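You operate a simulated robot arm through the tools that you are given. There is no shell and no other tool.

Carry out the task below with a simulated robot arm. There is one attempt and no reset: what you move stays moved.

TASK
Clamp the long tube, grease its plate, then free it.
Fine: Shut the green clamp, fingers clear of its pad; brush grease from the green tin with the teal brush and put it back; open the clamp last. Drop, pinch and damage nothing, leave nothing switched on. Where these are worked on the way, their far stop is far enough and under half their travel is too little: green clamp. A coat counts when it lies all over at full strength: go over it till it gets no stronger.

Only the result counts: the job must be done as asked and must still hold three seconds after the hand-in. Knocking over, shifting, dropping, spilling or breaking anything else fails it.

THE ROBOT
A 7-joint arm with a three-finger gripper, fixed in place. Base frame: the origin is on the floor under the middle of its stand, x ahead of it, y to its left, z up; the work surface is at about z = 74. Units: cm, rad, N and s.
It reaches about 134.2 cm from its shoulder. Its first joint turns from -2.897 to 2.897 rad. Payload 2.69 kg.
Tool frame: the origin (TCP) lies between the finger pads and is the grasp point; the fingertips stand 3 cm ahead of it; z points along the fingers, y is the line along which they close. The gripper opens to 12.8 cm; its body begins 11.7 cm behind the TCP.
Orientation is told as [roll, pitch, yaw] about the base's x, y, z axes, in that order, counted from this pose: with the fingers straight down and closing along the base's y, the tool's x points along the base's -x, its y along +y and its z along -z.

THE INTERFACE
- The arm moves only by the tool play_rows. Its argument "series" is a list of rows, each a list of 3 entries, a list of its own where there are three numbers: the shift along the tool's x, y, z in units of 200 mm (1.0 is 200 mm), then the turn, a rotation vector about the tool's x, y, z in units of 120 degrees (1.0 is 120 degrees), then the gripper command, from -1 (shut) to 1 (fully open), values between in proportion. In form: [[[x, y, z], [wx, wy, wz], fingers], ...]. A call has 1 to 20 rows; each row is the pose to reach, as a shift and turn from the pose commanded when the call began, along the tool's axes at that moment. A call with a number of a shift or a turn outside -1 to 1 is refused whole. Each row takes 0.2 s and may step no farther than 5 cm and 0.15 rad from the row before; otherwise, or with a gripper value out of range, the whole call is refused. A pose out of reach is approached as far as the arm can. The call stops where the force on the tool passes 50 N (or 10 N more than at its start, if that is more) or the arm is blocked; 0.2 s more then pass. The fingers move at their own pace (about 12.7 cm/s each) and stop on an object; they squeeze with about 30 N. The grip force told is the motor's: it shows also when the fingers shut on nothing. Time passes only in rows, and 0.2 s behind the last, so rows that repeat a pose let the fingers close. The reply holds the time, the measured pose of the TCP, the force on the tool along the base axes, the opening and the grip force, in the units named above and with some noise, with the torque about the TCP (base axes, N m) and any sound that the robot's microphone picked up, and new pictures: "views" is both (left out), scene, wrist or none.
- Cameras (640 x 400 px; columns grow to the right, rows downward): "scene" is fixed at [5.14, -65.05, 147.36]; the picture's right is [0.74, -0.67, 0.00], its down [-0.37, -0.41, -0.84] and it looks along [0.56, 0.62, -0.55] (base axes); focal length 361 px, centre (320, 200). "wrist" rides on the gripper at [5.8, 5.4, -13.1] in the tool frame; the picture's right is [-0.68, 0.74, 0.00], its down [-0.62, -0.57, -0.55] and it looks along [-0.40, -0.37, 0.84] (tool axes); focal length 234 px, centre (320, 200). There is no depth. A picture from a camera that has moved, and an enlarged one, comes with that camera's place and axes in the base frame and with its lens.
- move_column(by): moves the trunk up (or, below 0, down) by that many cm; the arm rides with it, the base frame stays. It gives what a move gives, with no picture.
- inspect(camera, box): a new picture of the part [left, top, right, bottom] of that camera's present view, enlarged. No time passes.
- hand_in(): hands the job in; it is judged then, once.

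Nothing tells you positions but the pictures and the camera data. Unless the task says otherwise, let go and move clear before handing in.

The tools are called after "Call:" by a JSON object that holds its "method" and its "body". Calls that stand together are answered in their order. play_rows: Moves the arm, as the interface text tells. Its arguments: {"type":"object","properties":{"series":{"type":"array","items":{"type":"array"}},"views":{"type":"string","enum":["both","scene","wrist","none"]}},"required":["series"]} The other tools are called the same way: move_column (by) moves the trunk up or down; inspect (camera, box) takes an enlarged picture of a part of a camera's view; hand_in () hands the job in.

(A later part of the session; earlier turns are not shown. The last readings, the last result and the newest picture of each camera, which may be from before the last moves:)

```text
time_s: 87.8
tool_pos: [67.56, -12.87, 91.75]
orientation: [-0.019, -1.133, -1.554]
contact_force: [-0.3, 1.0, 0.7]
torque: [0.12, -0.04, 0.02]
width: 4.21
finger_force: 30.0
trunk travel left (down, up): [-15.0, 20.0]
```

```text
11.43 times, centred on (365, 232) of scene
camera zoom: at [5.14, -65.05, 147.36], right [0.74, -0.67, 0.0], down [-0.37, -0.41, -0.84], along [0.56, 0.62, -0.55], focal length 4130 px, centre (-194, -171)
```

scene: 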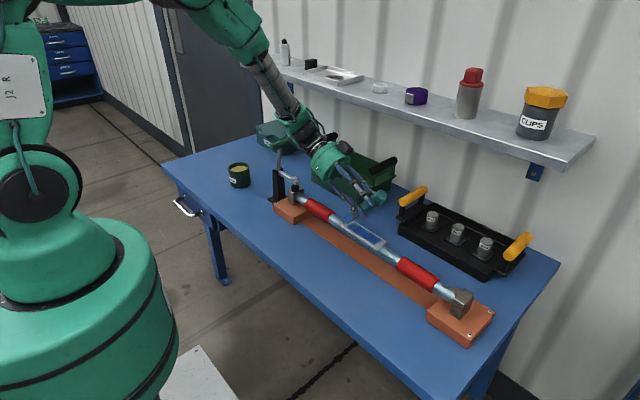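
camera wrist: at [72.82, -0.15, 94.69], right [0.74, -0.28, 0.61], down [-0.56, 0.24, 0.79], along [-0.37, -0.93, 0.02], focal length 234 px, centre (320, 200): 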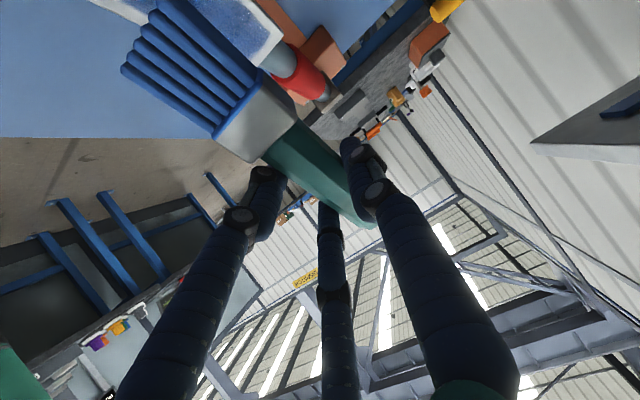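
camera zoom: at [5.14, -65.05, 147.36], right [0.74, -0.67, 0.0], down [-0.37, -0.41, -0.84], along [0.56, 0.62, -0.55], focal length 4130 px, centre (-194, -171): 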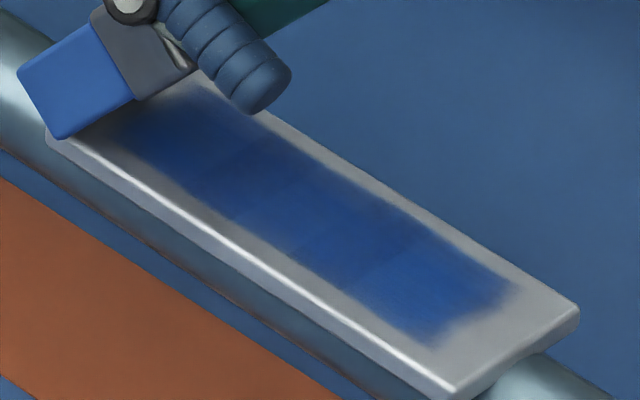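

The coat's outline has stopped changing. I'll lift clear so no shadow falls on it and compare its shade with before.

Call:
{"method": "play_rows", "body": {"series": [[[-0.12, 0, -0.055], [0, 0, 0], -1], [[-0.24, 0, -0.12], [0, 0, 0], -1], [[-0.28, 0, -0.3], [0, 0, 0], -1], [[-0.24, 0, -0.5], [0, 0, 0], -1], [[-0.24, 0, -0.5], [0, 0, 0], -1]], "views": "both"}}

Call:
{"method": "inspect", "body": {"camera": "scene", "box": [340, 215, 390, 250]}}

Call:
{"method": "inspect", "body": {"camera": "wrist", "box": [130, 0, 350, 120]}}

```text
time_s: 89.0
tool_pos: [67.23, -5.73, 100.53]
orientation: [-0.016, -1.135, -1.555]
contact_force: [-0.5, -0.4, -0.6]
torque: [-0.06, -0.04, -0.03]
width: 4.23
finger_force: 30.0
trunk travel left (down, up): [-15.0, 20.0]
camera wrist: at [72.5, 8.56, 100.91], right [0.74, -0.28, 0.61], down [-0.56, 0.24, 0.79], along [-0.37, -0.93, 0.02], focal length 234 px, centre (320, 200)
```

scene: 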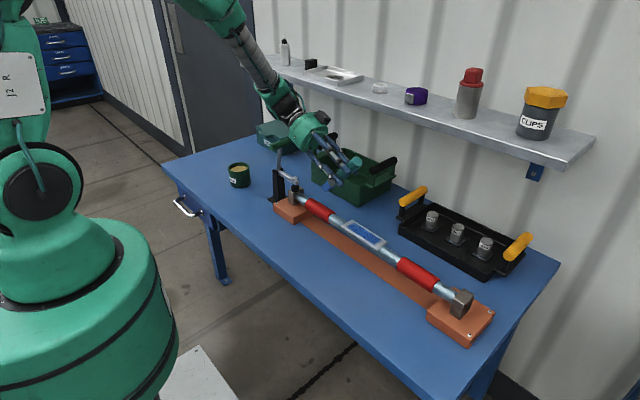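
wrist: 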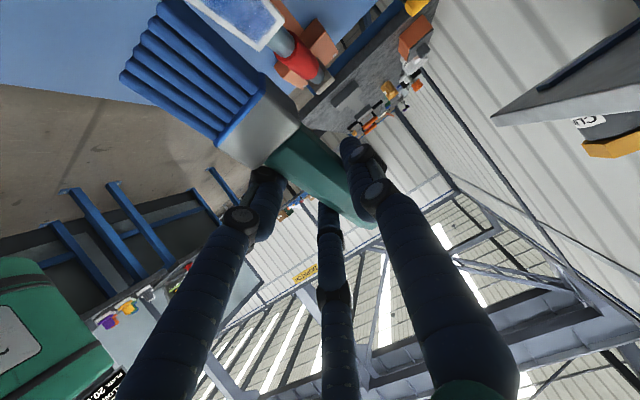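

```text
11.43 times, centred on (365, 232) of scene
camera zoom: at [5.14, -65.05, 147.36], right [0.74, -0.67, 0.0], down [-0.37, -0.41, -0.84], along [0.56, 0.62, -0.55], focal length 4130 px, centre (-194, -171)
```

zoom: 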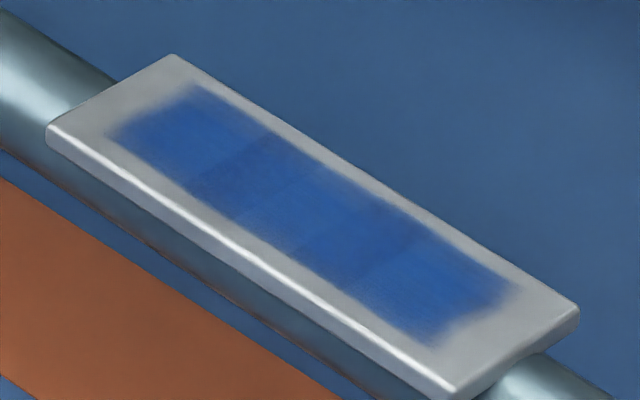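

```text
2.91 times, centred on (240, 60) of wrist
camera zoom: at [72.5, 8.56, 100.91], right [0.74, -0.28, 0.61], down [-0.56, 0.24, 0.79], along [-0.37, -0.93, 0.02], focal length 681 px, centre (553, 607)
```

zoom: 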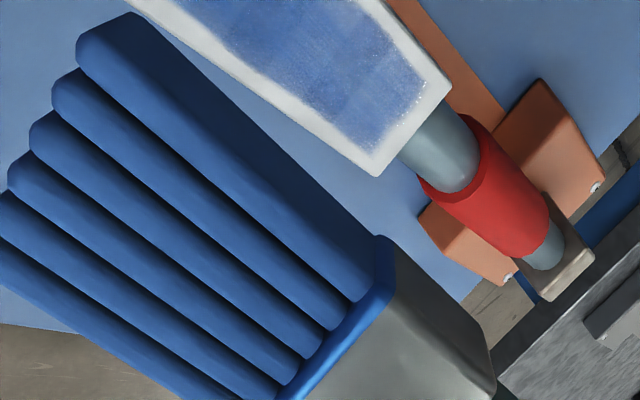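

The coat matches its earlier shape with even margins. To be sure of full strength I'll make several more firm push passes in separate lanes, starting at the -y end with a slight downward ramp.

Call:
{"method": "play_rows", "body": {"series": [[[-0.034, 0.01, 0.191], [0, 0, 0], -1], [[-0.067, 0.02, 0.382], [0, 0, 0], -1], [[-0.1, 0.03, 0.573], [0, 0, 0], -1], [[-0.134, 0.04, 0.764], [0, 0, 0], -1]], "views": "none"}}

Call:
{"method": "play_rows", "body": {"series": [[[0.04, 0, 0.15], [0, 0, 0], -1], [[0.0878, 0, 0.2976], [0, 0, 0], -1], [[0.1, 0, 0.3033], [0, 0, 0], -1], [[0.1, 0, 0.3033], [0, 0, 0], -1]], "views": "none"}}

```text
time_s: 90.0
tool_pos: [68.31, -20.88, 96.68]
orientation: [-0.014, -1.134, -1.556]
contact_force: [0.3, -0.5, -0.9]
torque: [0.01, 0.01, 0.01]
width: 4.2
finger_force: 30.5
trunk travel left (down, up): [-15.0, 20.0]
```

```text
time_s: 91.0
tool_pos: [68.21, -25.41, 92.05]
orientation: [-0.013, -1.135, -1.559]
contact_force: [-0.8, 0.6, -1.0]
torque: [-0.04, 0.03, -0.05]
width: 4.21
finger_force: 29.6
trunk travel left (down, up): [-15.0, 20.0]
```

Call:
{"method": "play_rows", "body": {"series": [[[0.009, 0, 0.0042], [0, 0, 0], -1], [[0.009, 0, 0.0042], [0, 0, 0], -1]], "views": "none"}}

Call:
{"method": "play_rows", "body": {"series": [[[0.0045, 0, 0.0021], [0, 0, 0], -1], [[0.0045, 0, 0.0021], [0, 0, 0], -1]], "views": "none"}}

```text
time_s: 91.6
tool_pos: [68.28, -25.37, 91.77]
orientation: [-0.016, -1.135, -1.555]
contact_force: [-0.3, -0.2, -0.7]
torque: [-0.06, 0.0, 0.0]
width: 4.24
finger_force: 30.0
trunk travel left (down, up): [-15.0, 20.0]
```

```text
time_s: 92.2
tool_pos: [68.2, -25.37, 91.59]
orientation: [-0.013, -1.135, -1.558]
contact_force: [0.8, 0.5, 3.0]
torque: [0.23, -0.01, -0.02]
width: 4.24
finger_force: 30.3
trunk travel left (down, up): [-15.0, 20.0]
```

Call:
{"method": "play_rows", "body": {"series": [[[0.0023, 0, 0.0011], [0, 0, 0], -1], [[0.036, 0, -0.0701], [0, 0, 0], -1], [[0.0697, 0, -0.1412], [0, 0, 0], -1], [[0.1035, 0, -0.2124], [0, 0, 0], -1], [[0.1372, 0, -0.2835], [0, 0, 0], -1], [[0.1709, 0, -0.3547], [0, 0, 0], -1], [[0.2046, 0, -0.4259], [0, 0, 0], -1], [[0.2383, 0, -0.497], [0, 0, 0], -1], [[0.2721, 0, -0.5682], [0, 0, 0], -1]], "views": "none"}}

Call:
{"method": "inspect", "body": {"camera": "scene", "box": [340, 215, 390, 250]}}

```text
time_s: 94.2
tool_pos: [68.15, -12.72, 91.48]
orientation: [-0.014, -1.134, -1.555]
contact_force: [-0.6, -0.1, 12.0]
torque: [0.7, -0.04, 0.01]
width: 4.23
finger_force: 29.8
trunk travel left (down, up): [-15.0, 20.0]
```

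```text
11.43 times, centred on (365, 232) of scene
camera zoom: at [5.14, -65.05, 147.36], right [0.74, -0.67, 0.0], down [-0.37, -0.41, -0.84], along [0.56, 0.62, -0.55], focal length 4130 px, centre (-194, -171)
```

zoom: 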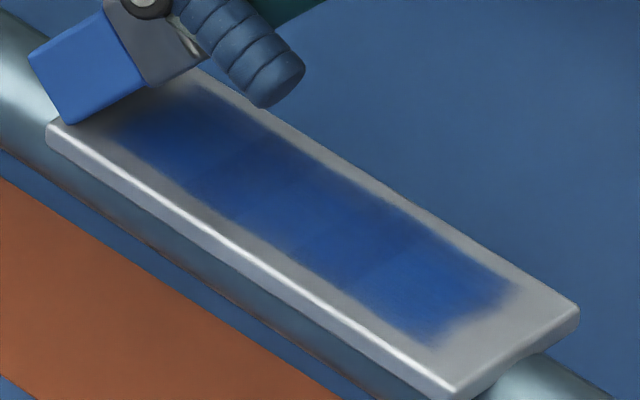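

That pass kept contact all the way (12 N at the end) and the shade looks unchanged. One more out-and-back pair covers the far lane and then the near lane.

Call:
{"method": "play_rows", "body": {"series": [[[0, 0.04, 0], [0, 0, 0], -1], [[-0.0323, 0.04, 0.0719], [0, 0, 0], -1], [[-0.0645, 0.04, 0.1437], [0, 0, 0], -1], [[-0.0968, 0.04, 0.2156], [0, 0, 0], -1], [[-0.129, 0.04, 0.2874], [0, 0, 0], -1], [[-0.1613, 0.04, 0.3593], [0, 0, 0], -1], [[-0.1935, 0.04, 0.4311], [0, 0, 0], -1], [[-0.2258, 0.04, 0.503], [0, 0, 0], -1], [[-0.258, 0.04, 0.5748], [0, 0, 0], -1], [[-0.258, 0.0, 0.5748], [0, 0, 0], -1], [[-0.258, -0.04, 0.5748], [0, 0, 0], -1], [[-0.2243, -0.04, 0.5036], [0, 0, 0], -1], [[-0.1906, -0.04, 0.4325], [0, 0, 0], -1], [[-0.1568, -0.04, 0.3613], [0, 0, 0], -1], [[-0.1231, -0.04, 0.2901], [0, 0, 0], -1], [[-0.0894, -0.04, 0.219], [0, 0, 0], -1], [[-0.0556, -0.04, 0.1478], [0, 0, 0], -1], [[-0.0219, -0.04, 0.0766], [0, 0, 0], -1], [[0.0118, -0.04, 0.0055], [0, 0, 0], -1]], "views": "none"}}

Call:
{"method": "inspect", "body": {"camera": "scene", "box": [340, 215, 390, 250]}}

Call:
{"method": "inspect", "body": {"camera": "wrist", "box": [80, 0, 400, 240]}}

```text
time_s: 98.2
tool_pos: [67.36, -12.81, 91.19]
orientation: [-0.018, -1.132, -1.553]
contact_force: [-1.6, 0.1, 8.8]
torque: [0.63, -0.03, 0.03]
width: 4.21
finger_force: 29.9
trunk travel left (down, up): [-15.0, 20.0]
```

```text
11.43 times, centred on (365, 232) of scene
camera zoom: at [5.14, -65.05, 147.36], right [0.74, -0.67, 0.0], down [-0.37, -0.41, -0.84], along [0.56, 0.62, -0.55], focal length 4130 px, centre (-194, -171)
```

zoom: 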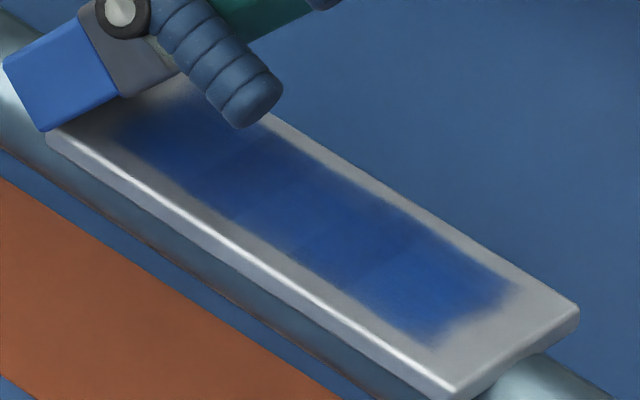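

```text
1.67 times, centred on (240, 120) of wrist
camera zoom: at [72.67, 1.53, 91.51], right [0.74, -0.29, 0.61], down [-0.56, 0.24, 0.79], along [-0.37, -0.93, 0.02], focal length 390 px, centre (453, 333)
```

zoom: 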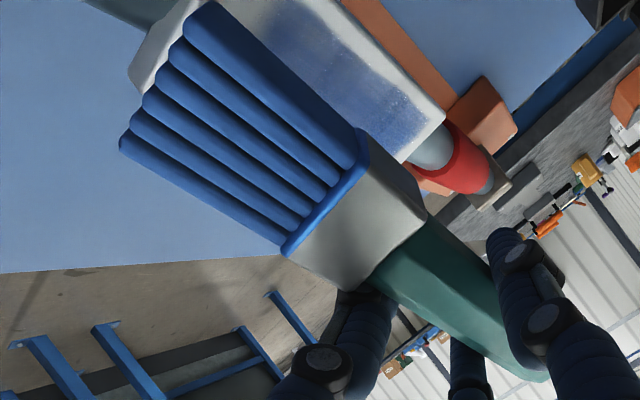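

I'll lift clear to the same pose as before for a shadow-free comparison.

Call:
{"method": "play_rows", "body": {"series": [[[-0.12, 0, -0.055], [0, 0, 0], -1], [[-0.24, 0, -0.12], [0, 0, 0], -1], [[-0.28, 0, -0.3], [0, 0, 0], -1], [[-0.24, 0, -0.5], [0, 0, 0], -1], [[-0.24, 0, -0.5], [0, 0, 0], -1]], "views": "scene"}}

Call:
{"method": "inspect", "body": {"camera": "scene", "box": [340, 215, 390, 250]}}

Call:
{"method": "inspect", "body": {"camera": "wrist", "box": [130, 0, 350, 120]}}

```text
time_s: 99.4
tool_pos: [67.73, -5.74, 99.88]
orientation: [-0.016, -1.134, -1.555]
contact_force: [-0.7, 0.3, -0.2]
torque: [-0.05, -0.01, 0.02]
width: 4.22
finger_force: 30.3
trunk travel left (down, up): [-15.0, 20.0]
```

scene: 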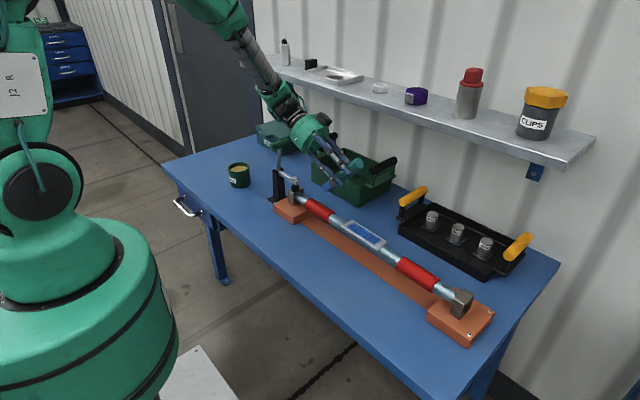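

```text
11.43 times, centred on (365, 232) of scene
camera zoom: at [5.14, -65.05, 147.36], right [0.74, -0.67, 0.0], down [-0.37, -0.41, -0.84], along [0.56, 0.62, -0.55], focal length 4130 px, centre (-194, -171)
```

zoom: 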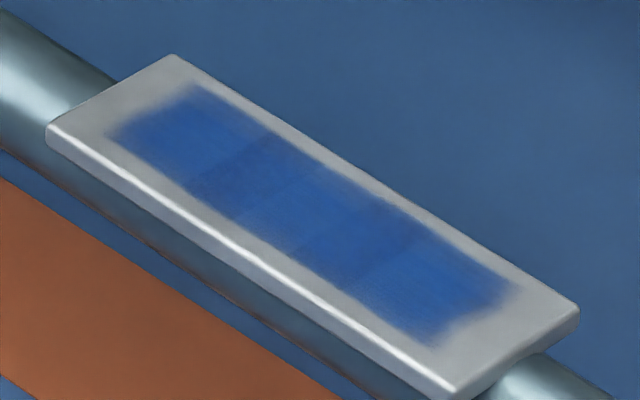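

```text
2.91 times, centred on (240, 60) of wrist
camera zoom: at [72.99, 8.59, 100.25], right [0.74, -0.28, 0.61], down [-0.56, 0.24, 0.79], along [-0.37, -0.93, 0.02], focal length 681 px, centre (553, 607)
```

zoom: 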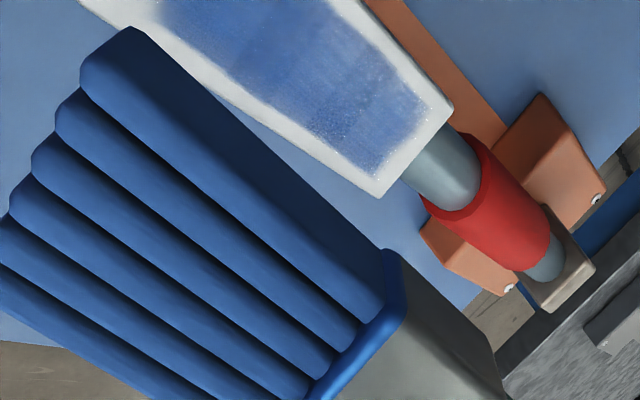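

The coat is unchanged after several more passes, so it is at full strength. Now the brush goes back, so I'll look closely at how it sits in the grip to plan laying it flat.

Call:
{"method": "inspect", "body": {"camera": "scene", "box": [310, 130, 370, 200]}}

Call:
{"method": "inspect", "body": {"camera": "wrist", "box": [80, 0, 400, 240]}}

```text
5.71 times, centred on (340, 165) of scene
camera zoom: at [5.14, -65.05, 147.36], right [0.74, -0.67, 0.0], down [-0.37, -0.41, -0.84], along [0.56, 0.62, -0.55], focal length 2065 px, centre (206, 400)
```

zoom: 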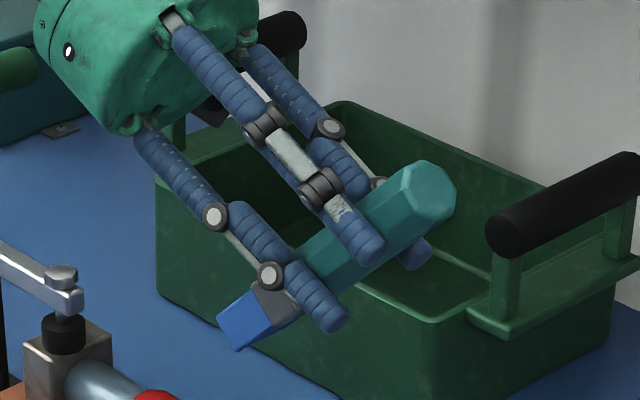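

```text
1.67 times, centred on (240, 120) of wrist
camera zoom: at [72.99, 8.59, 100.25], right [0.74, -0.28, 0.61], down [-0.56, 0.24, 0.79], along [-0.37, -0.93, 0.02], focal length 390 px, centre (453, 333)
```

zoom: 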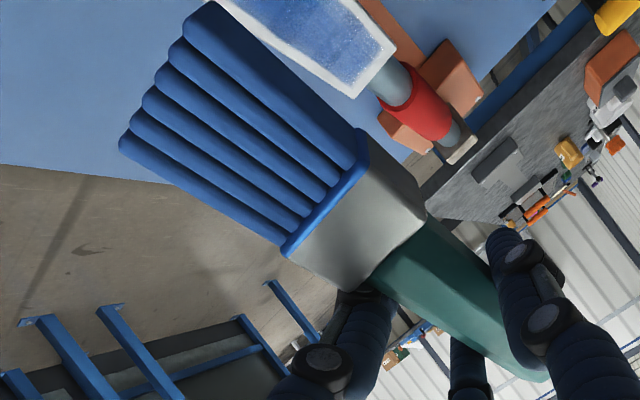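

From the views the brush has slid and pitched about 19° inside the fingers, so it now sits roughly 2 cm too deep. The fingertips would reach the bench before the brush did. I'll reseat it by lightly pressing the palm side of its tip against the bench's fixed right-hand edge (y≈-54, clear of everything). First I'll move there.

Call:
{"method": "play_rows", "body": {"series": [[[-0.085, -0.045, 0.1813], [0, 0, 0], -1], [[-0.169, -0.09, 0.3625], [0, 0, 0], -1], [[-0.2536, -0.135, 0.5438], [0, 0, 0], -1], [[-0.338, -0.18, 0.725], [0, 0, 0], -1], [[-0.4226, -0.225, 0.9063], [0, 0, 0], -1]], "views": "none"}}

Call:
{"method": "play_rows", "body": {"series": [[[-0.085, -0.045, 0.1813], [0, 0, 0], -1], [[-0.169, -0.09, 0.3625], [0, 0, 0], -1], [[-0.2536, -0.135, 0.5438], [0, 0, 0], -1], [[-0.338, -0.18, 0.725], [0, 0, 0], -1], [[-0.4226, -0.225, 0.9063], [0, 0, 0], -1]], "views": "both"}}

```text
time_s: 100.6
tool_pos: [63.1, -26.18, 100.01]
orientation: [-0.015, -1.135, -1.558]
contact_force: [0.7, 0.7, -0.8]
torque: [-0.03, 0.01, -0.04]
width: 4.24
finger_force: 29.7
trunk travel left (down, up): [-15.0, 20.0]
```

```text
time_s: 101.8
tool_pos: [58.59, -45.87, 99.96]
orientation: [-0.014, -1.136, -1.557]
contact_force: [0.0, 0.5, -0.6]
torque: [-0.03, 0.02, -0.03]
width: 4.23
finger_force: 30.2
trunk travel left (down, up): [-15.0, 20.0]
camera wrist: at [63.87, -31.7, 100.26], right [0.74, -0.28, 0.61], down [-0.56, 0.24, 0.79], along [-0.37, -0.93, 0.02], focal length 234 px, centre (320, 200)
```

scene: 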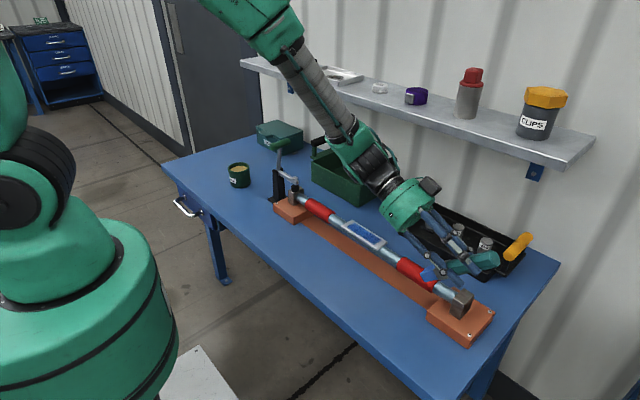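
wrist: 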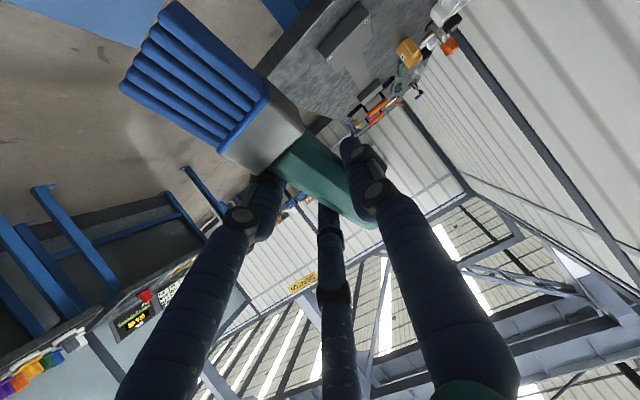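

Call:
{"method": "inspect", "body": {"camera": "scene", "box": [380, 220, 600, 400]}}

Call:
{"method": "inspect", "body": {"camera": "scene", "box": [335, 205, 405, 260]}}

Call:
{"method": "inspect", "body": {"camera": "wrist", "box": [200, 0, 460, 160]}}

```text
2.22 times, centred on (490, 310) of scene
camera zoom: at [5.14, -65.05, 147.36], right [0.74, -0.67, 0.0], down [-0.37, -0.41, -0.84], along [0.56, 0.62, -0.55], focal length 803 px, centre (-58, -44)
```

zoom: 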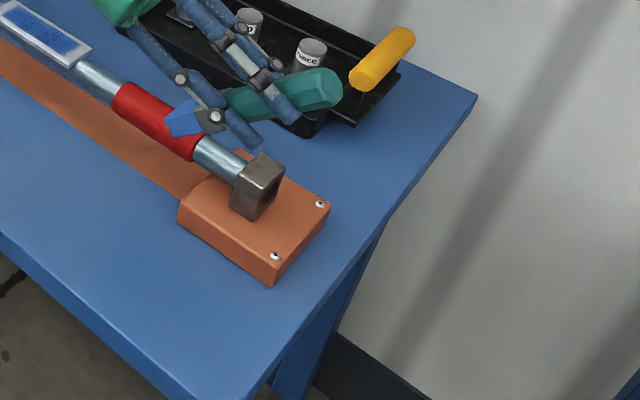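

```text
7.27 times, centred on (370, 232) of scene
camera zoom: at [5.14, -65.05, 147.36], right [0.74, -0.67, 0.0], down [-0.37, -0.41, -0.84], along [0.56, 0.62, -0.55], focal length 2628 px, centre (-44, -36)
```

zoom: 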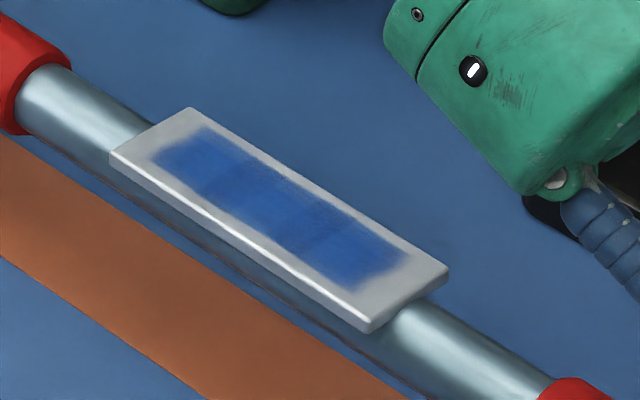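

```text
2.46 times, centred on (330, 80) of wrist
camera zoom: at [63.87, -31.7, 100.26], right [0.74, -0.28, 0.61], down [-0.56, 0.24, 0.79], along [-0.37, -0.93, 0.02], focal length 576 px, centre (295, 495)
```

zoom: 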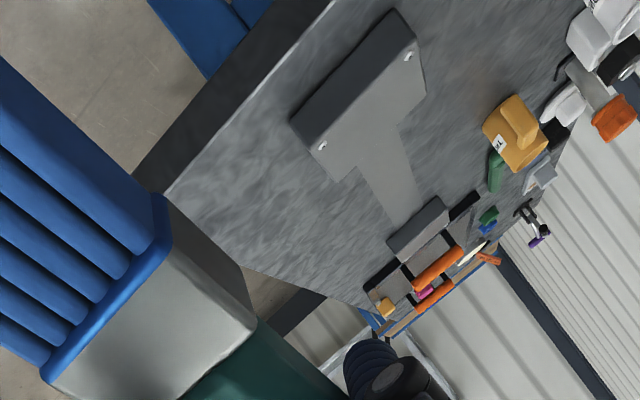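

The coat looks uniform and complete. The bench's right edge runs at y≈-54.8 with free space beyond it. I'll move out past it and lower the tip outside the edge, keeping clear.

Call:
{"method": "play_rows", "body": {"series": [[[-0.085, -0.045, 0.1813], [0, 0, 0], -1], [[-0.169, -0.09, 0.3625], [0, 0, 0], -1], [[-0.2536, -0.135, 0.5438], [0, 0, 0], -1], [[-0.338, -0.18, 0.725], [0, 0, 0], -1], [[-0.4226, -0.225, 0.9063], [0, 0, 0], -1], [[-0.4226, -0.225, 0.9063], [0, 0, 0], -1]], "views": "none"}}

Call:
{"method": "play_rows", "body": {"series": [[[0.17, 0, 0.079], [0, 0, 0], -1], [[0.36, 0, 0.167], [0, 0, 0], -1], [[0.54, 0, 0.25], [0, 0, 0], -1], [[0.68, 0, 0.315], [0, 0, 0], -1], [[0.8, 0, 0.371], [0, 0, 0], -1], [[0.8, 0, 0.371], [0, 0, 0], -1]], "views": "both"}}

Call:
{"method": "inspect", "body": {"camera": "scene", "box": [400, 260, 600, 400]}}

Call:
{"method": "inspect", "body": {"camera": "wrist", "box": [80, 0, 400, 240]}}

```text
time_s: 103.2
tool_pos: [54.28, -65.87, 99.6]
orientation: [-0.014, -1.135, -1.555]
contact_force: [-0.2, -0.3, -1.3]
torque: [-0.02, 0.01, 0.0]
width: 4.22
finger_force: 29.4
trunk travel left (down, up): [-15.0, 20.0]
```

```text
time_s: 104.6
tool_pos: [53.86, -65.65, 82.03]
orientation: [-0.017, -1.134, -1.555]
contact_force: [0.5, 0.0, -1.2]
torque: [-0.01, 0.04, -0.03]
width: 4.25
finger_force: 30.3
trunk travel left (down, up): [-15.0, 20.0]
camera wrist: at [59.1, -51.51, 82.35], right [0.74, -0.28, 0.61], down [-0.56, 0.24, 0.79], along [-0.37, -0.93, 0.02], focal length 234 px, centre (320, 200)
```

scene: 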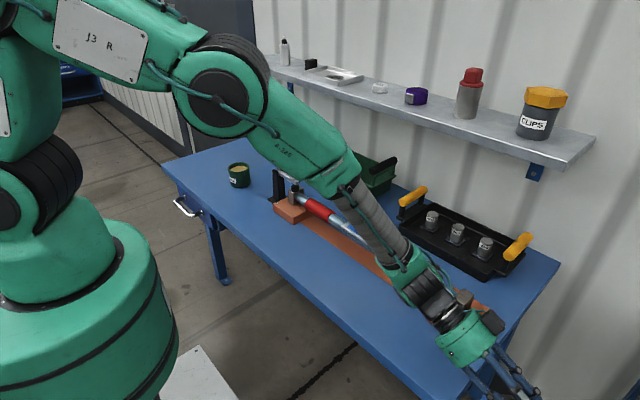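
wrist: 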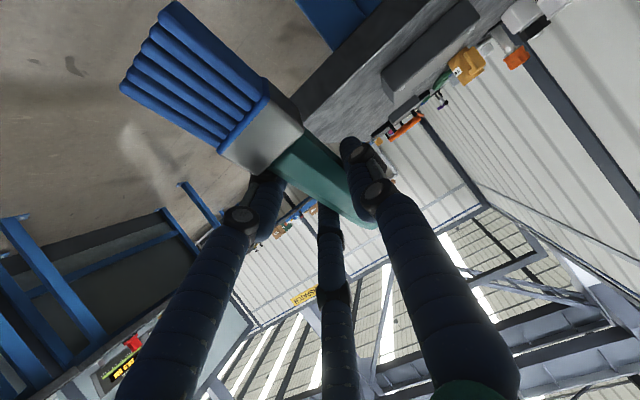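

```text
2.86 times, centred on (500, 330) of scene
camera zoom: at [5.14, -65.05, 147.36], right [0.74, -0.67, 0.0], down [-0.37, -0.41, -0.84], along [0.56, 0.62, -0.55], focal length 1032 px, centre (-194, -171)
```

zoom: 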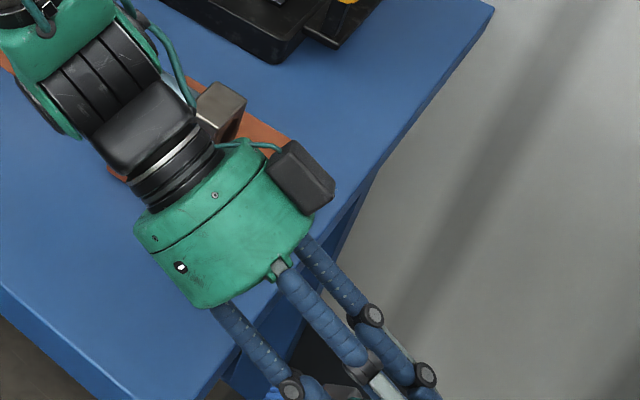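

```text
1.67 times, centred on (240, 120) of wrist
camera zoom: at [59.1, -51.51, 82.35], right [0.74, -0.28, 0.61], down [-0.56, 0.24, 0.79], along [-0.37, -0.93, 0.02], focal length 390 px, centre (453, 333)
```

zoom: 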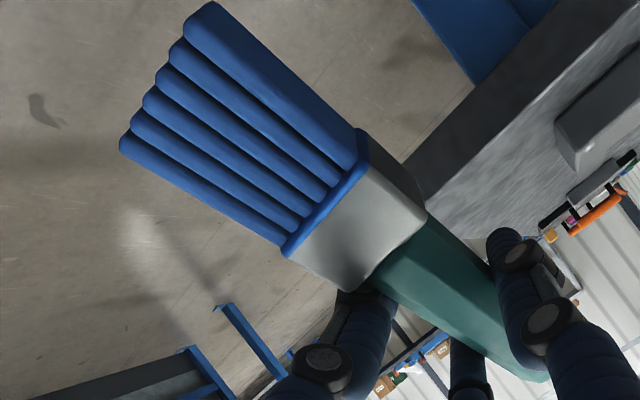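

I have clear space around, with a free-standing grey bench about 10 cm beyond. I'll lower a little more so the tip is below the bench top, then approach the edge in small steps.

Call:
{"method": "play_rows", "body": {"series": [[[0.05, 0, 0.0232], [0, 0, 0], -1], [[0.0998, 0, 0.0463], [0, 0, 0], -1], [[0.121, 0, 0.0009], [0, 0, 0], -1], [[0.142, 0, -0.0444], [0, 0, 0], -1], [[0.1525, 0, -0.067], [0, 0, 0], -1], [[0.1525, 0, -0.067], [0, 0, 0], -1]], "views": "wrist"}}

Call:
{"method": "inspect", "body": {"camera": "wrist", "box": [80, 0, 400, 240]}}

```text
time_s: 106.0
tool_pos: [53.95, -63.12, 80.13]
orientation: [-0.014, -1.136, -1.557]
contact_force: [-0.6, -0.1, -0.6]
torque: [0.03, -0.01, -0.01]
width: 4.19
finger_force: 29.8
trunk travel left (down, up): [-15.0, 20.0]
camera wrist: at [59.21, -48.95, 80.44], right [0.74, -0.28, 0.61], down [-0.56, 0.24, 0.79], along [-0.37, -0.93, 0.02], focal length 234 px, centre (320, 200)
```

wrist: 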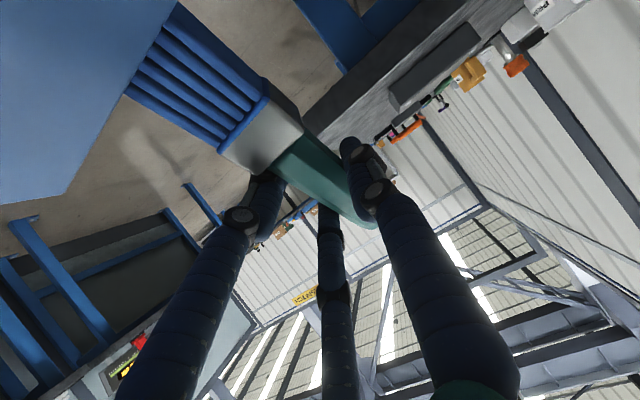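

```text
1.67 times, centred on (240, 120) of wrist
camera zoom: at [59.21, -48.95, 80.44], right [0.74, -0.28, 0.61], down [-0.56, 0.24, 0.79], along [-0.37, -0.93, 0.02], focal length 390 px, centre (453, 333)
```

zoom: 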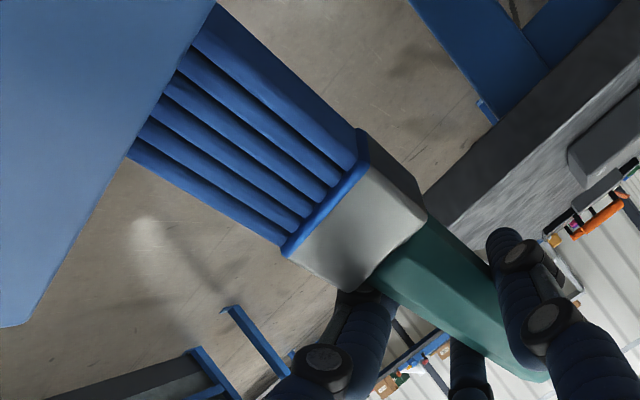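

The bristle tips are right at the bench edge and not yet touching. I'll advance 3 mm at a time.

Call:
{"method": "play_rows", "body": {"series": [[[0.0063, 0, -0.0136], [0, 0, 0], -1], [[0.0063, 0, -0.0136], [0, 0, 0], -1]], "views": "none"}}

Call:
{"method": "play_rows", "body": {"series": [[[0.0063, 0, -0.0136], [0, 0, 0], -1], [[0.0063, 0, -0.0136], [0, 0, 0], -1]], "views": "none"}}

Call:
{"method": "play_rows", "body": {"series": [[[0.0063, 0, -0.0136], [0, 0, 0], -1], [[0.0063, 0, -0.0136], [0, 0, 0], -1]], "views": "none"}}

```text
time_s: 106.6
tool_pos: [53.9, -63.06, 80.24]
orientation: [-0.015, -1.133, -1.555]
contact_force: [-0.7, 0.4, -0.8]
torque: [-0.04, -0.02, -0.02]
width: 4.22
finger_force: 30.1
trunk travel left (down, up): [-15.0, 20.0]
```

```text
time_s: 107.2
tool_pos: [53.98, -62.73, 80.12]
orientation: [-0.016, -1.133, -1.554]
contact_force: [-0.4, -0.6, -0.4]
torque: [0.02, 0.0, 0.0]
width: 4.22
finger_force: 30.4
trunk travel left (down, up): [-15.0, 20.0]
```

```text
time_s: 107.8
tool_pos: [53.93, -62.46, 80.04]
orientation: [-0.011, -1.136, -1.559]
contact_force: [-2.3, -17.4, 1.8]
torque: [-1.12, 0.15, -0.11]
width: 4.24
finger_force: 30.5
trunk travel left (down, up): [-15.0, 20.0]
```

Contact is 17 N, pushing the tip back toward the fingertip side as intended. I'll draw the hand back along its own axis in small steps to rotate the brush back.

Call:
{"method": "play_rows", "body": {"series": [[[0, 0, -0.0125], [0, 0, 0], -1], [[0, 0, -0.025], [0, 0, 0], -1], [[0, 0, -0.0375], [0, 0, 0], -1], [[0, 0, -0.0375], [0, 0, 0], -1]], "views": "wrist"}}

Call:
{"method": "inspect", "body": {"camera": "wrist", "box": [80, 0, 400, 240]}}

```text
time_s: 108.8
tool_pos: [54.03, -61.68, 80.21]
orientation: [-0.014, -1.134, -1.557]
contact_force: [2.7, -16.4, 5.2]
torque: [-0.94, -0.14, -0.17]
width: 4.24
finger_force: 30.4
trunk travel left (down, up): [-15.0, 20.0]
camera wrist: at [59.22, -47.47, 80.6], right [0.74, -0.28, 0.61], down [-0.56, 0.24, 0.79], along [-0.37, -0.93, 0.01], focal length 234 px, centre (320, 200)
```

wrist: 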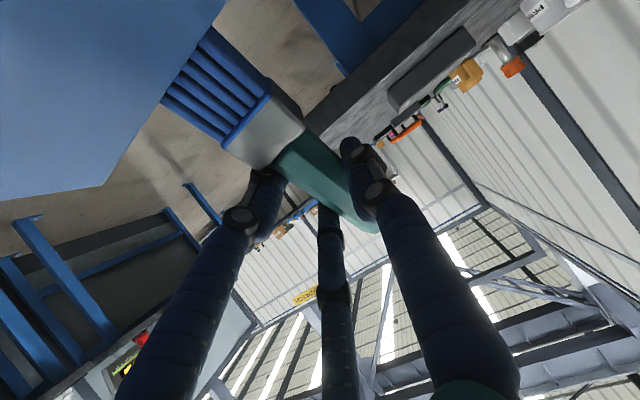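

```text
1.67 times, centred on (240, 120) of wrist
camera zoom: at [59.22, -47.47, 80.6], right [0.74, -0.28, 0.61], down [-0.56, 0.24, 0.79], along [-0.37, -0.93, 0.01], focal length 390 px, centre (453, 333)
```

zoom: 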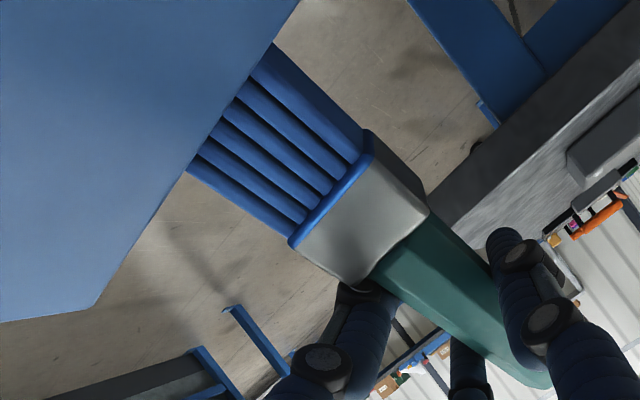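

Call:
{"method": "play_rows", "body": {"series": [[[0, 0, -0.0125], [0, 0, 0], -1], [[0, 0, -0.025], [0, 0, 0], -1], [[0, 0, -0.0375], [0, 0, 0], -1], [[0, 0, -0.05], [0, 0, 0], -1], [[0, 0, -0.05], [0, 0, 0], -1]], "views": "none"}}

Call:
{"method": "inspect", "body": {"camera": "wrist", "box": [80, 0, 400, 240]}}

```text
time_s: 110.0
tool_pos: [53.88, -60.93, 80.92]
orientation: [-0.017, -1.134, -1.555]
contact_force: [3.4, -14.6, 3.4]
torque: [-0.98, -0.22, -0.27]
width: 4.24
finger_force: 29.5
trunk travel left (down, up): [-15.0, 20.0]
```

```text
1.67 times, centred on (240, 120) of wrist
camera zoom: at [59.16, -46.5, 81.08], right [0.74, -0.29, 0.61], down [-0.56, 0.24, 0.79], along [-0.37, -0.93, 0.01], focal length 390 px, centre (453, 333)
```

zoom: 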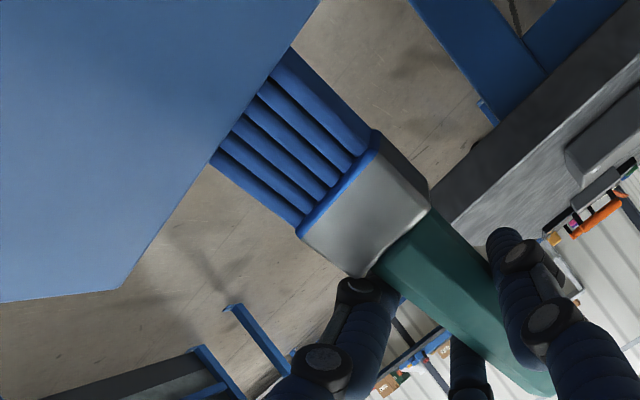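

It is working: the ferrule has moved about 2 cm back toward the fingertips. I'll pull a little further.

Call:
{"method": "play_rows", "body": {"series": [[[0, 0, -0.0125], [0, 0, 0], -1], [[0, 0, -0.025], [0, 0, 0], -1], [[0, 0, -0.0375], [0, 0, 0], -1], [[0, 0, -0.05], [0, 0, 0], -1], [[0, 0, -0.05], [0, 0, 0], -1]], "views": "none"}}

Call:
{"method": "inspect", "body": {"camera": "wrist", "box": [80, 0, 400, 240]}}

```text
time_s: 111.2
tool_pos: [53.99, -59.92, 81.21]
orientation: [-0.013, -1.137, -1.557]
contact_force: [-1.2, -14.1, 3.3]
torque: [-1.03, 0.11, -0.03]
width: 4.25
finger_force: 30.1
trunk travel left (down, up): [-15.0, 20.0]
```

```text
1.67 times, centred on (240, 120) of wrist
camera zoom: at [59.22, -45.67, 81.51], right [0.74, -0.28, 0.61], down [-0.56, 0.24, 0.79], along [-0.37, -0.93, 0.01], focal length 390 px, centre (453, 333)
```

zoom: 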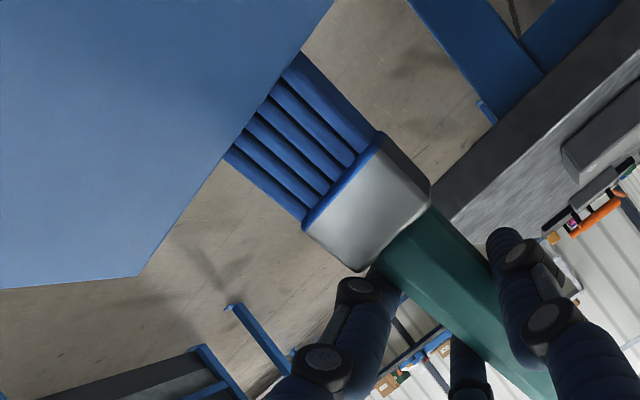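

I'll back away from the edge and rise to where the scene camera can measure the brush's seating.

Call:
{"method": "play_rows", "body": {"series": [[[-0.02, 0, 0.045], [0, 0, 0], -1], [[-0.0421, 0, 0.0907], [0, 0, 0], -1], [[-0.2, 0, 0.017], [0, 0, 0], -1], [[-0.4, 0, -0.076], [0, 0, 0], -1], [[-0.6, 0, -0.169], [0, 0, 0], -1], [[-0.8, 0, -0.262], [0, 0, 0], -1], [[-0.9, 0, -0.309], [0, 0, 0], -1]], "views": "none"}}

Call:
{"method": "play_rows", "body": {"series": [[[0.1, 0.02, -0.2], [0, 0, 0], -1], [[0.19, 0.04, -0.4], [0, 0, 0], -1], [[0.28, 0.06, -0.6], [0, 0, 0], -1], [[0.37, 0.08, -0.8], [0, 0, 0], -1], [[0.4226, 0.1, -0.9063], [0, 0, 0], -1], [[0.4226, 0.1, -0.9063], [0, 0, 0], -1]], "views": "both"}}

Call:
{"method": "inspect", "body": {"camera": "scene", "box": [400, 190, 520, 310]}}

Call:
{"method": "inspect", "body": {"camera": "wrist", "box": [80, 0, 400, 240]}}

```text
time_s: 112.8
tool_pos: [54.17, -61.88, 99.98]
orientation: [-0.012, -1.134, -1.556]
contact_force: [0.7, -0.4, -0.9]
torque: [0.03, -0.01, 0.03]
width: 4.24
finger_force: 29.4
trunk travel left (down, up): [-15.0, 20.0]
```

```text
time_s: 114.2
tool_pos: [56.02, -41.87, 100.35]
orientation: [-0.015, -1.132, -1.556]
contact_force: [0.7, 0.6, -0.3]
torque: [0.0, -0.01, -0.02]
width: 4.22
finger_force: 30.1
trunk travel left (down, up): [-15.0, 20.0]
camera wrist: at [61.39, -27.63, 100.7], right [0.74, -0.28, 0.61], down [-0.56, 0.24, 0.79], along [-0.37, -0.93, 0.02], focal length 234 px, centre (320, 200)
```

scene: 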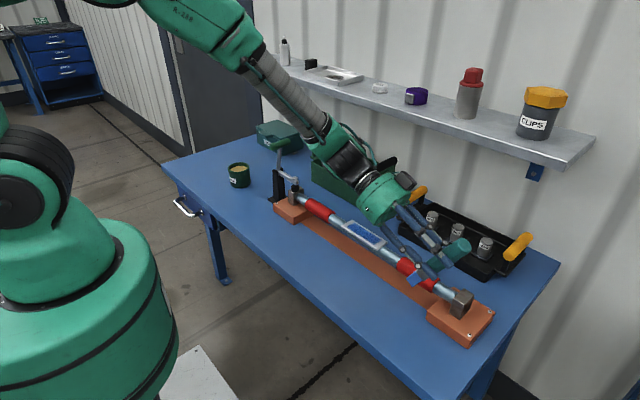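
wrist: 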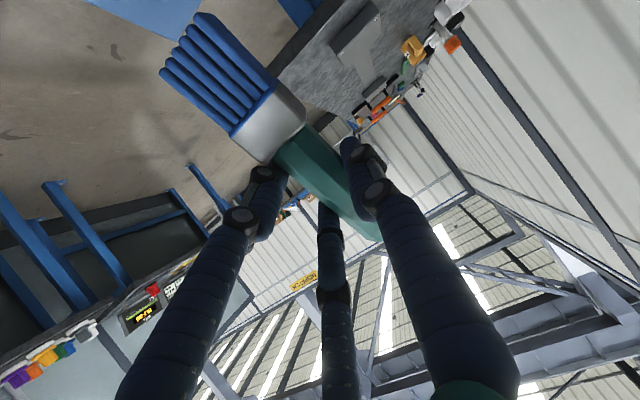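

```text
3.33 times, centred on (460, 250) of scene
camera zoom: at [5.14, -65.05, 147.36], right [0.74, -0.67, 0.0], down [-0.37, -0.41, -0.84], along [0.56, 0.62, -0.55], focal length 1204 px, centre (-147, 33)
```

zoom: 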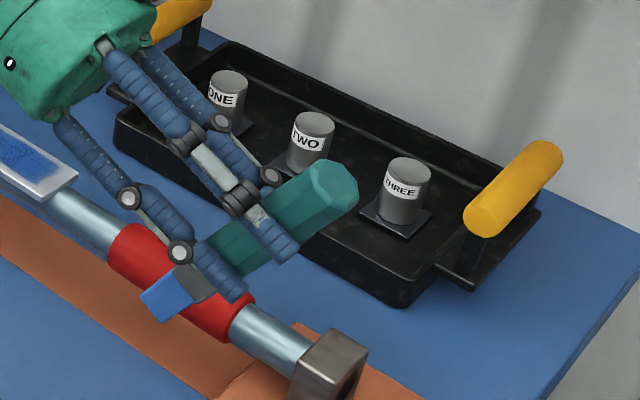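

```text
1.67 times, centred on (240, 120) of wrist
camera zoom: at [61.39, -27.63, 100.7], right [0.74, -0.28, 0.61], down [-0.56, 0.24, 0.79], along [-0.37, -0.93, 0.02], focal length 390 px, centre (453, 333)
```

zoom: 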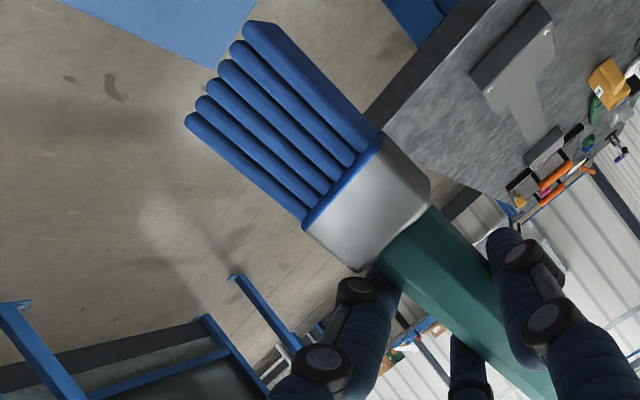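

The brush is now only about 6° off and much nearer the fingertips. One more short pull at the edge should seat it almost as originally gripped, so I'll return there.

Call:
{"method": "play_rows", "body": {"series": [[[-0.1, -0.025, 0.2], [0, 0, 0], -1], [[-0.19, -0.05, 0.4], [0, 0, 0], -1], [[-0.28, -0.075, 0.6], [0, 0, 0], -1], [[-0.37, -0.1, 0.8], [0, 0, 0], -1], [[-0.4226, -0.1, 0.9063], [0, 0, 0], -1], [[-0.4226, -0.1, 0.9063], [0, 0, 0], -1]], "views": "none"}}

Call:
{"method": "play_rows", "body": {"series": [[[0.2, 0, 0.0933], [0, 0, 0], -1], [[0.4, 0, 0.1865], [0, 0, 0], -1], [[0.58, 0, 0.2705], [0, 0, 0], -1], [[0.74, 0, 0.345], [0, 0, 0], -1], [[0.861, 0, 0.4015], [0, 0, 0], -1], [[0.861, 0, 0.4015], [0, 0, 0], -1]], "views": "none"}}

Call:
{"method": "play_rows", "body": {"series": [[[0.021, 0, -0.0453], [0, 0, 0], -1], [[0.0378, 0, -0.0816], [0, 0, 0], -1], [[0.0378, 0, -0.0816], [0, 0, 0], -1]], "views": "none"}}

```text
time_s: 115.6
tool_pos: [54.08, -62.02, 100.4]
orientation: [-0.016, -1.135, -1.556]
contact_force: [0.1, -0.7, -1.3]
torque: [0.01, 0.03, 0.01]
width: 4.24
finger_force: 29.9
trunk travel left (down, up): [-15.0, 20.0]
```

```text
time_s: 117.0
tool_pos: [53.95, -62.06, 80.86]
orientation: [-0.016, -1.135, -1.555]
contact_force: [0.9, 0.1, -1.4]
torque: [-0.02, 0.02, -0.03]
width: 4.23
finger_force: 30.5
trunk travel left (down, up): [-15.0, 20.0]
```

```text
time_s: 117.8
tool_pos: [54.0, -60.32, 81.09]
orientation: [-0.014, -1.133, -1.558]
contact_force: [0.8, -0.8, 0.1]
torque: [0.01, -0.03, 0.02]
width: 4.26
finger_force: 30.2
trunk travel left (down, up): [-15.0, 20.0]
```

Call:
{"method": "play_rows", "body": {"series": [[[0, 0, -0.0125], [0, 0, 0], -1], [[0, 0, -0.025], [0, 0, 0], -1], [[0, 0, -0.0375], [0, 0, 0], -1], [[0, 0, -0.05], [0, 0, 0], -1], [[0, 0, -0.0625], [0, 0, 0], -1], [[0, 0, -0.0625], [0, 0, 0], -1]], "views": "none"}}

Call:
{"method": "inspect", "body": {"camera": "wrist", "box": [80, 0, 400, 240]}}

```text
time_s: 119.2
tool_pos: [53.93, -59.09, 81.72]
orientation: [-0.013, -1.135, -1.56]
contact_force: [0.5, -14.8, 5.1]
torque: [-1.2, 0.0, -0.08]
width: 4.23
finger_force: 30.5
trunk travel left (down, up): [-15.0, 20.0]
```

```text
1.67 times, centred on (240, 120) of wrist
camera zoom: at [59.21, -44.81, 81.93], right [0.74, -0.28, 0.61], down [-0.56, 0.24, 0.79], along [-0.37, -0.93, 0.01], focal length 390 px, centre (453, 333)
```

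zoom: 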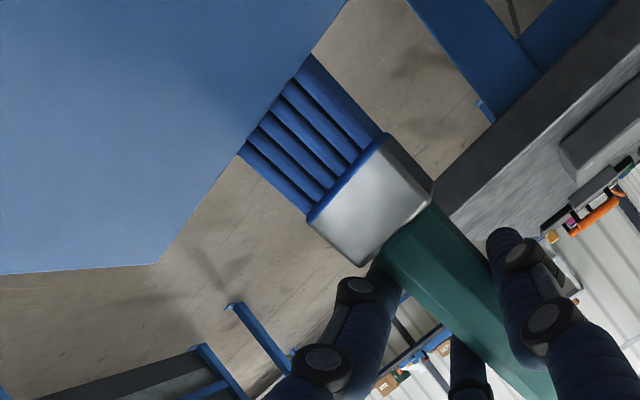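

Call:
{"method": "play_rows", "body": {"series": [[[0, 0, -0.0125], [0, 0, 0], -1], [[0, 0, -0.025], [0, 0, 0], -1], [[0, 0, -0.04], [0, 0, 0], -1], [[0, 0, -0.04], [0, 0, 0], -1]], "views": "none"}}

Call:
{"method": "play_rows", "body": {"series": [[[-0.02, 0, 0.045], [0, 0, 0], -1], [[-0.0421, 0, 0.0907], [0, 0, 0], -1], [[-0.2, 0, 0.017], [0, 0, 0], -1], [[-0.4, 0, -0.076], [0, 0, 0], -1], [[-0.6, 0, -0.169], [0, 0, 0], -1], [[-0.8, 0, -0.262], [0, 0, 0], -1], [[-0.9, 0, -0.309], [0, 0, 0], -1]], "views": "none"}}

Call:
{"method": "play_rows", "body": {"series": [[[0.1, 0.02, -0.2], [0, 0, 0], -1], [[0.19, 0.04, -0.4], [0, 0, 0], -1], [[0.28, 0.06, -0.6], [0, 0, 0], -1], [[0.37, 0.08, -0.8], [0, 0, 0], -1], [[0.4226, 0.1, -0.9063], [0, 0, 0], -1], [[0.4226, 0.1, -0.9063], [0, 0, 0], -1]], "views": "both"}}

Call:
{"method": "inspect", "body": {"camera": "scene", "box": [400, 200, 500, 300]}}

Call:
{"method": "inspect", "body": {"camera": "wrist", "box": [80, 0, 400, 240]}}

```text
time_s: 120.2
tool_pos: [53.84, -58.4, 81.98]
orientation: [-0.013, -1.135, -1.556]
contact_force: [0.2, -12.6, 3.4]
torque: [-1.03, -0.07, -0.16]
width: 4.27
finger_force: 29.8
trunk travel left (down, up): [-15.0, 20.0]
```

```text
time_s: 121.8
tool_pos: [53.95, -60.34, 100.94]
orientation: [-0.015, -1.135, -1.553]
contact_force: [0.6, -0.6, -0.5]
torque: [-0.02, 0.02, 0.03]
width: 4.22
finger_force: 29.7
trunk travel left (down, up): [-15.0, 20.0]
```

```text
time_s: 123.2
tool_pos: [56.08, -40.21, 101.02]
orientation: [-0.013, -1.135, -1.555]
contact_force: [0.1, 0.2, -0.8]
torque: [0.01, 0.0, 0.0]
width: 4.26
finger_force: 29.8
trunk travel left (down, up): [-15.0, 20.0]
camera wrist: at [61.33, -25.96, 101.32], right [0.74, -0.28, 0.61], down [-0.56, 0.24, 0.79], along [-0.37, -0.93, 0.02], focal length 234 px, centre (320, 200)
```

scene: 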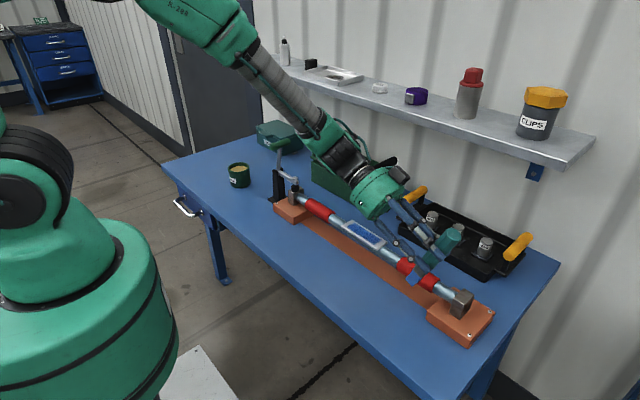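
wrist: 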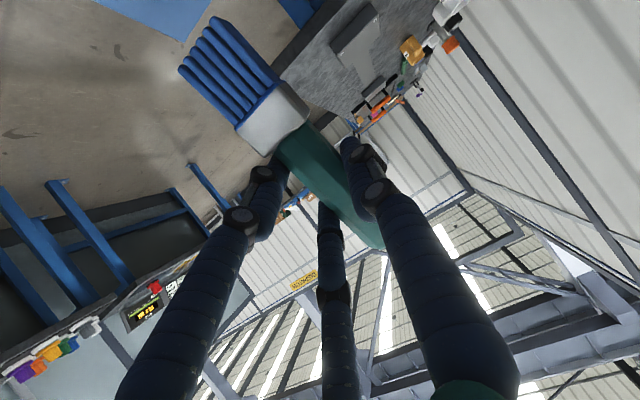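

```text
4.00 times, centred on (450, 250) of scene
camera zoom: at [5.14, -65.05, 147.36], right [0.74, -0.67, 0.0], down [-0.37, -0.41, -0.84], along [0.56, 0.62, -0.55], focal length 1445 px, centre (-200, 0)
```

zoom: 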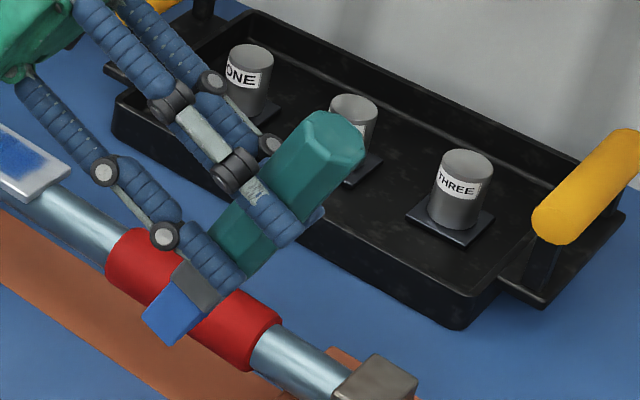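

```text
1.67 times, centred on (240, 120) of wrist
camera zoom: at [61.33, -25.96, 101.32], right [0.74, -0.28, 0.61], down [-0.56, 0.24, 0.79], along [-0.37, -0.93, 0.02], focal length 390 px, centre (453, 333)
```

zoom: 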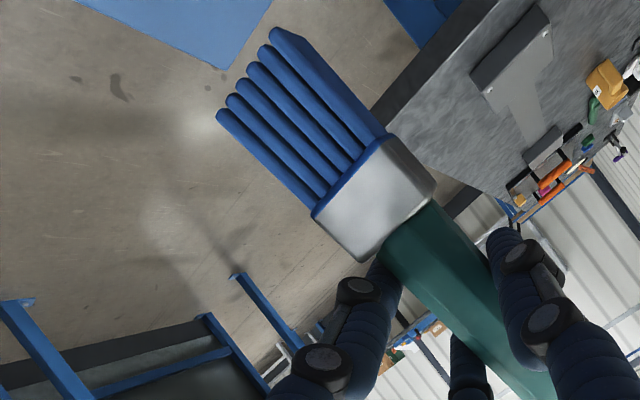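

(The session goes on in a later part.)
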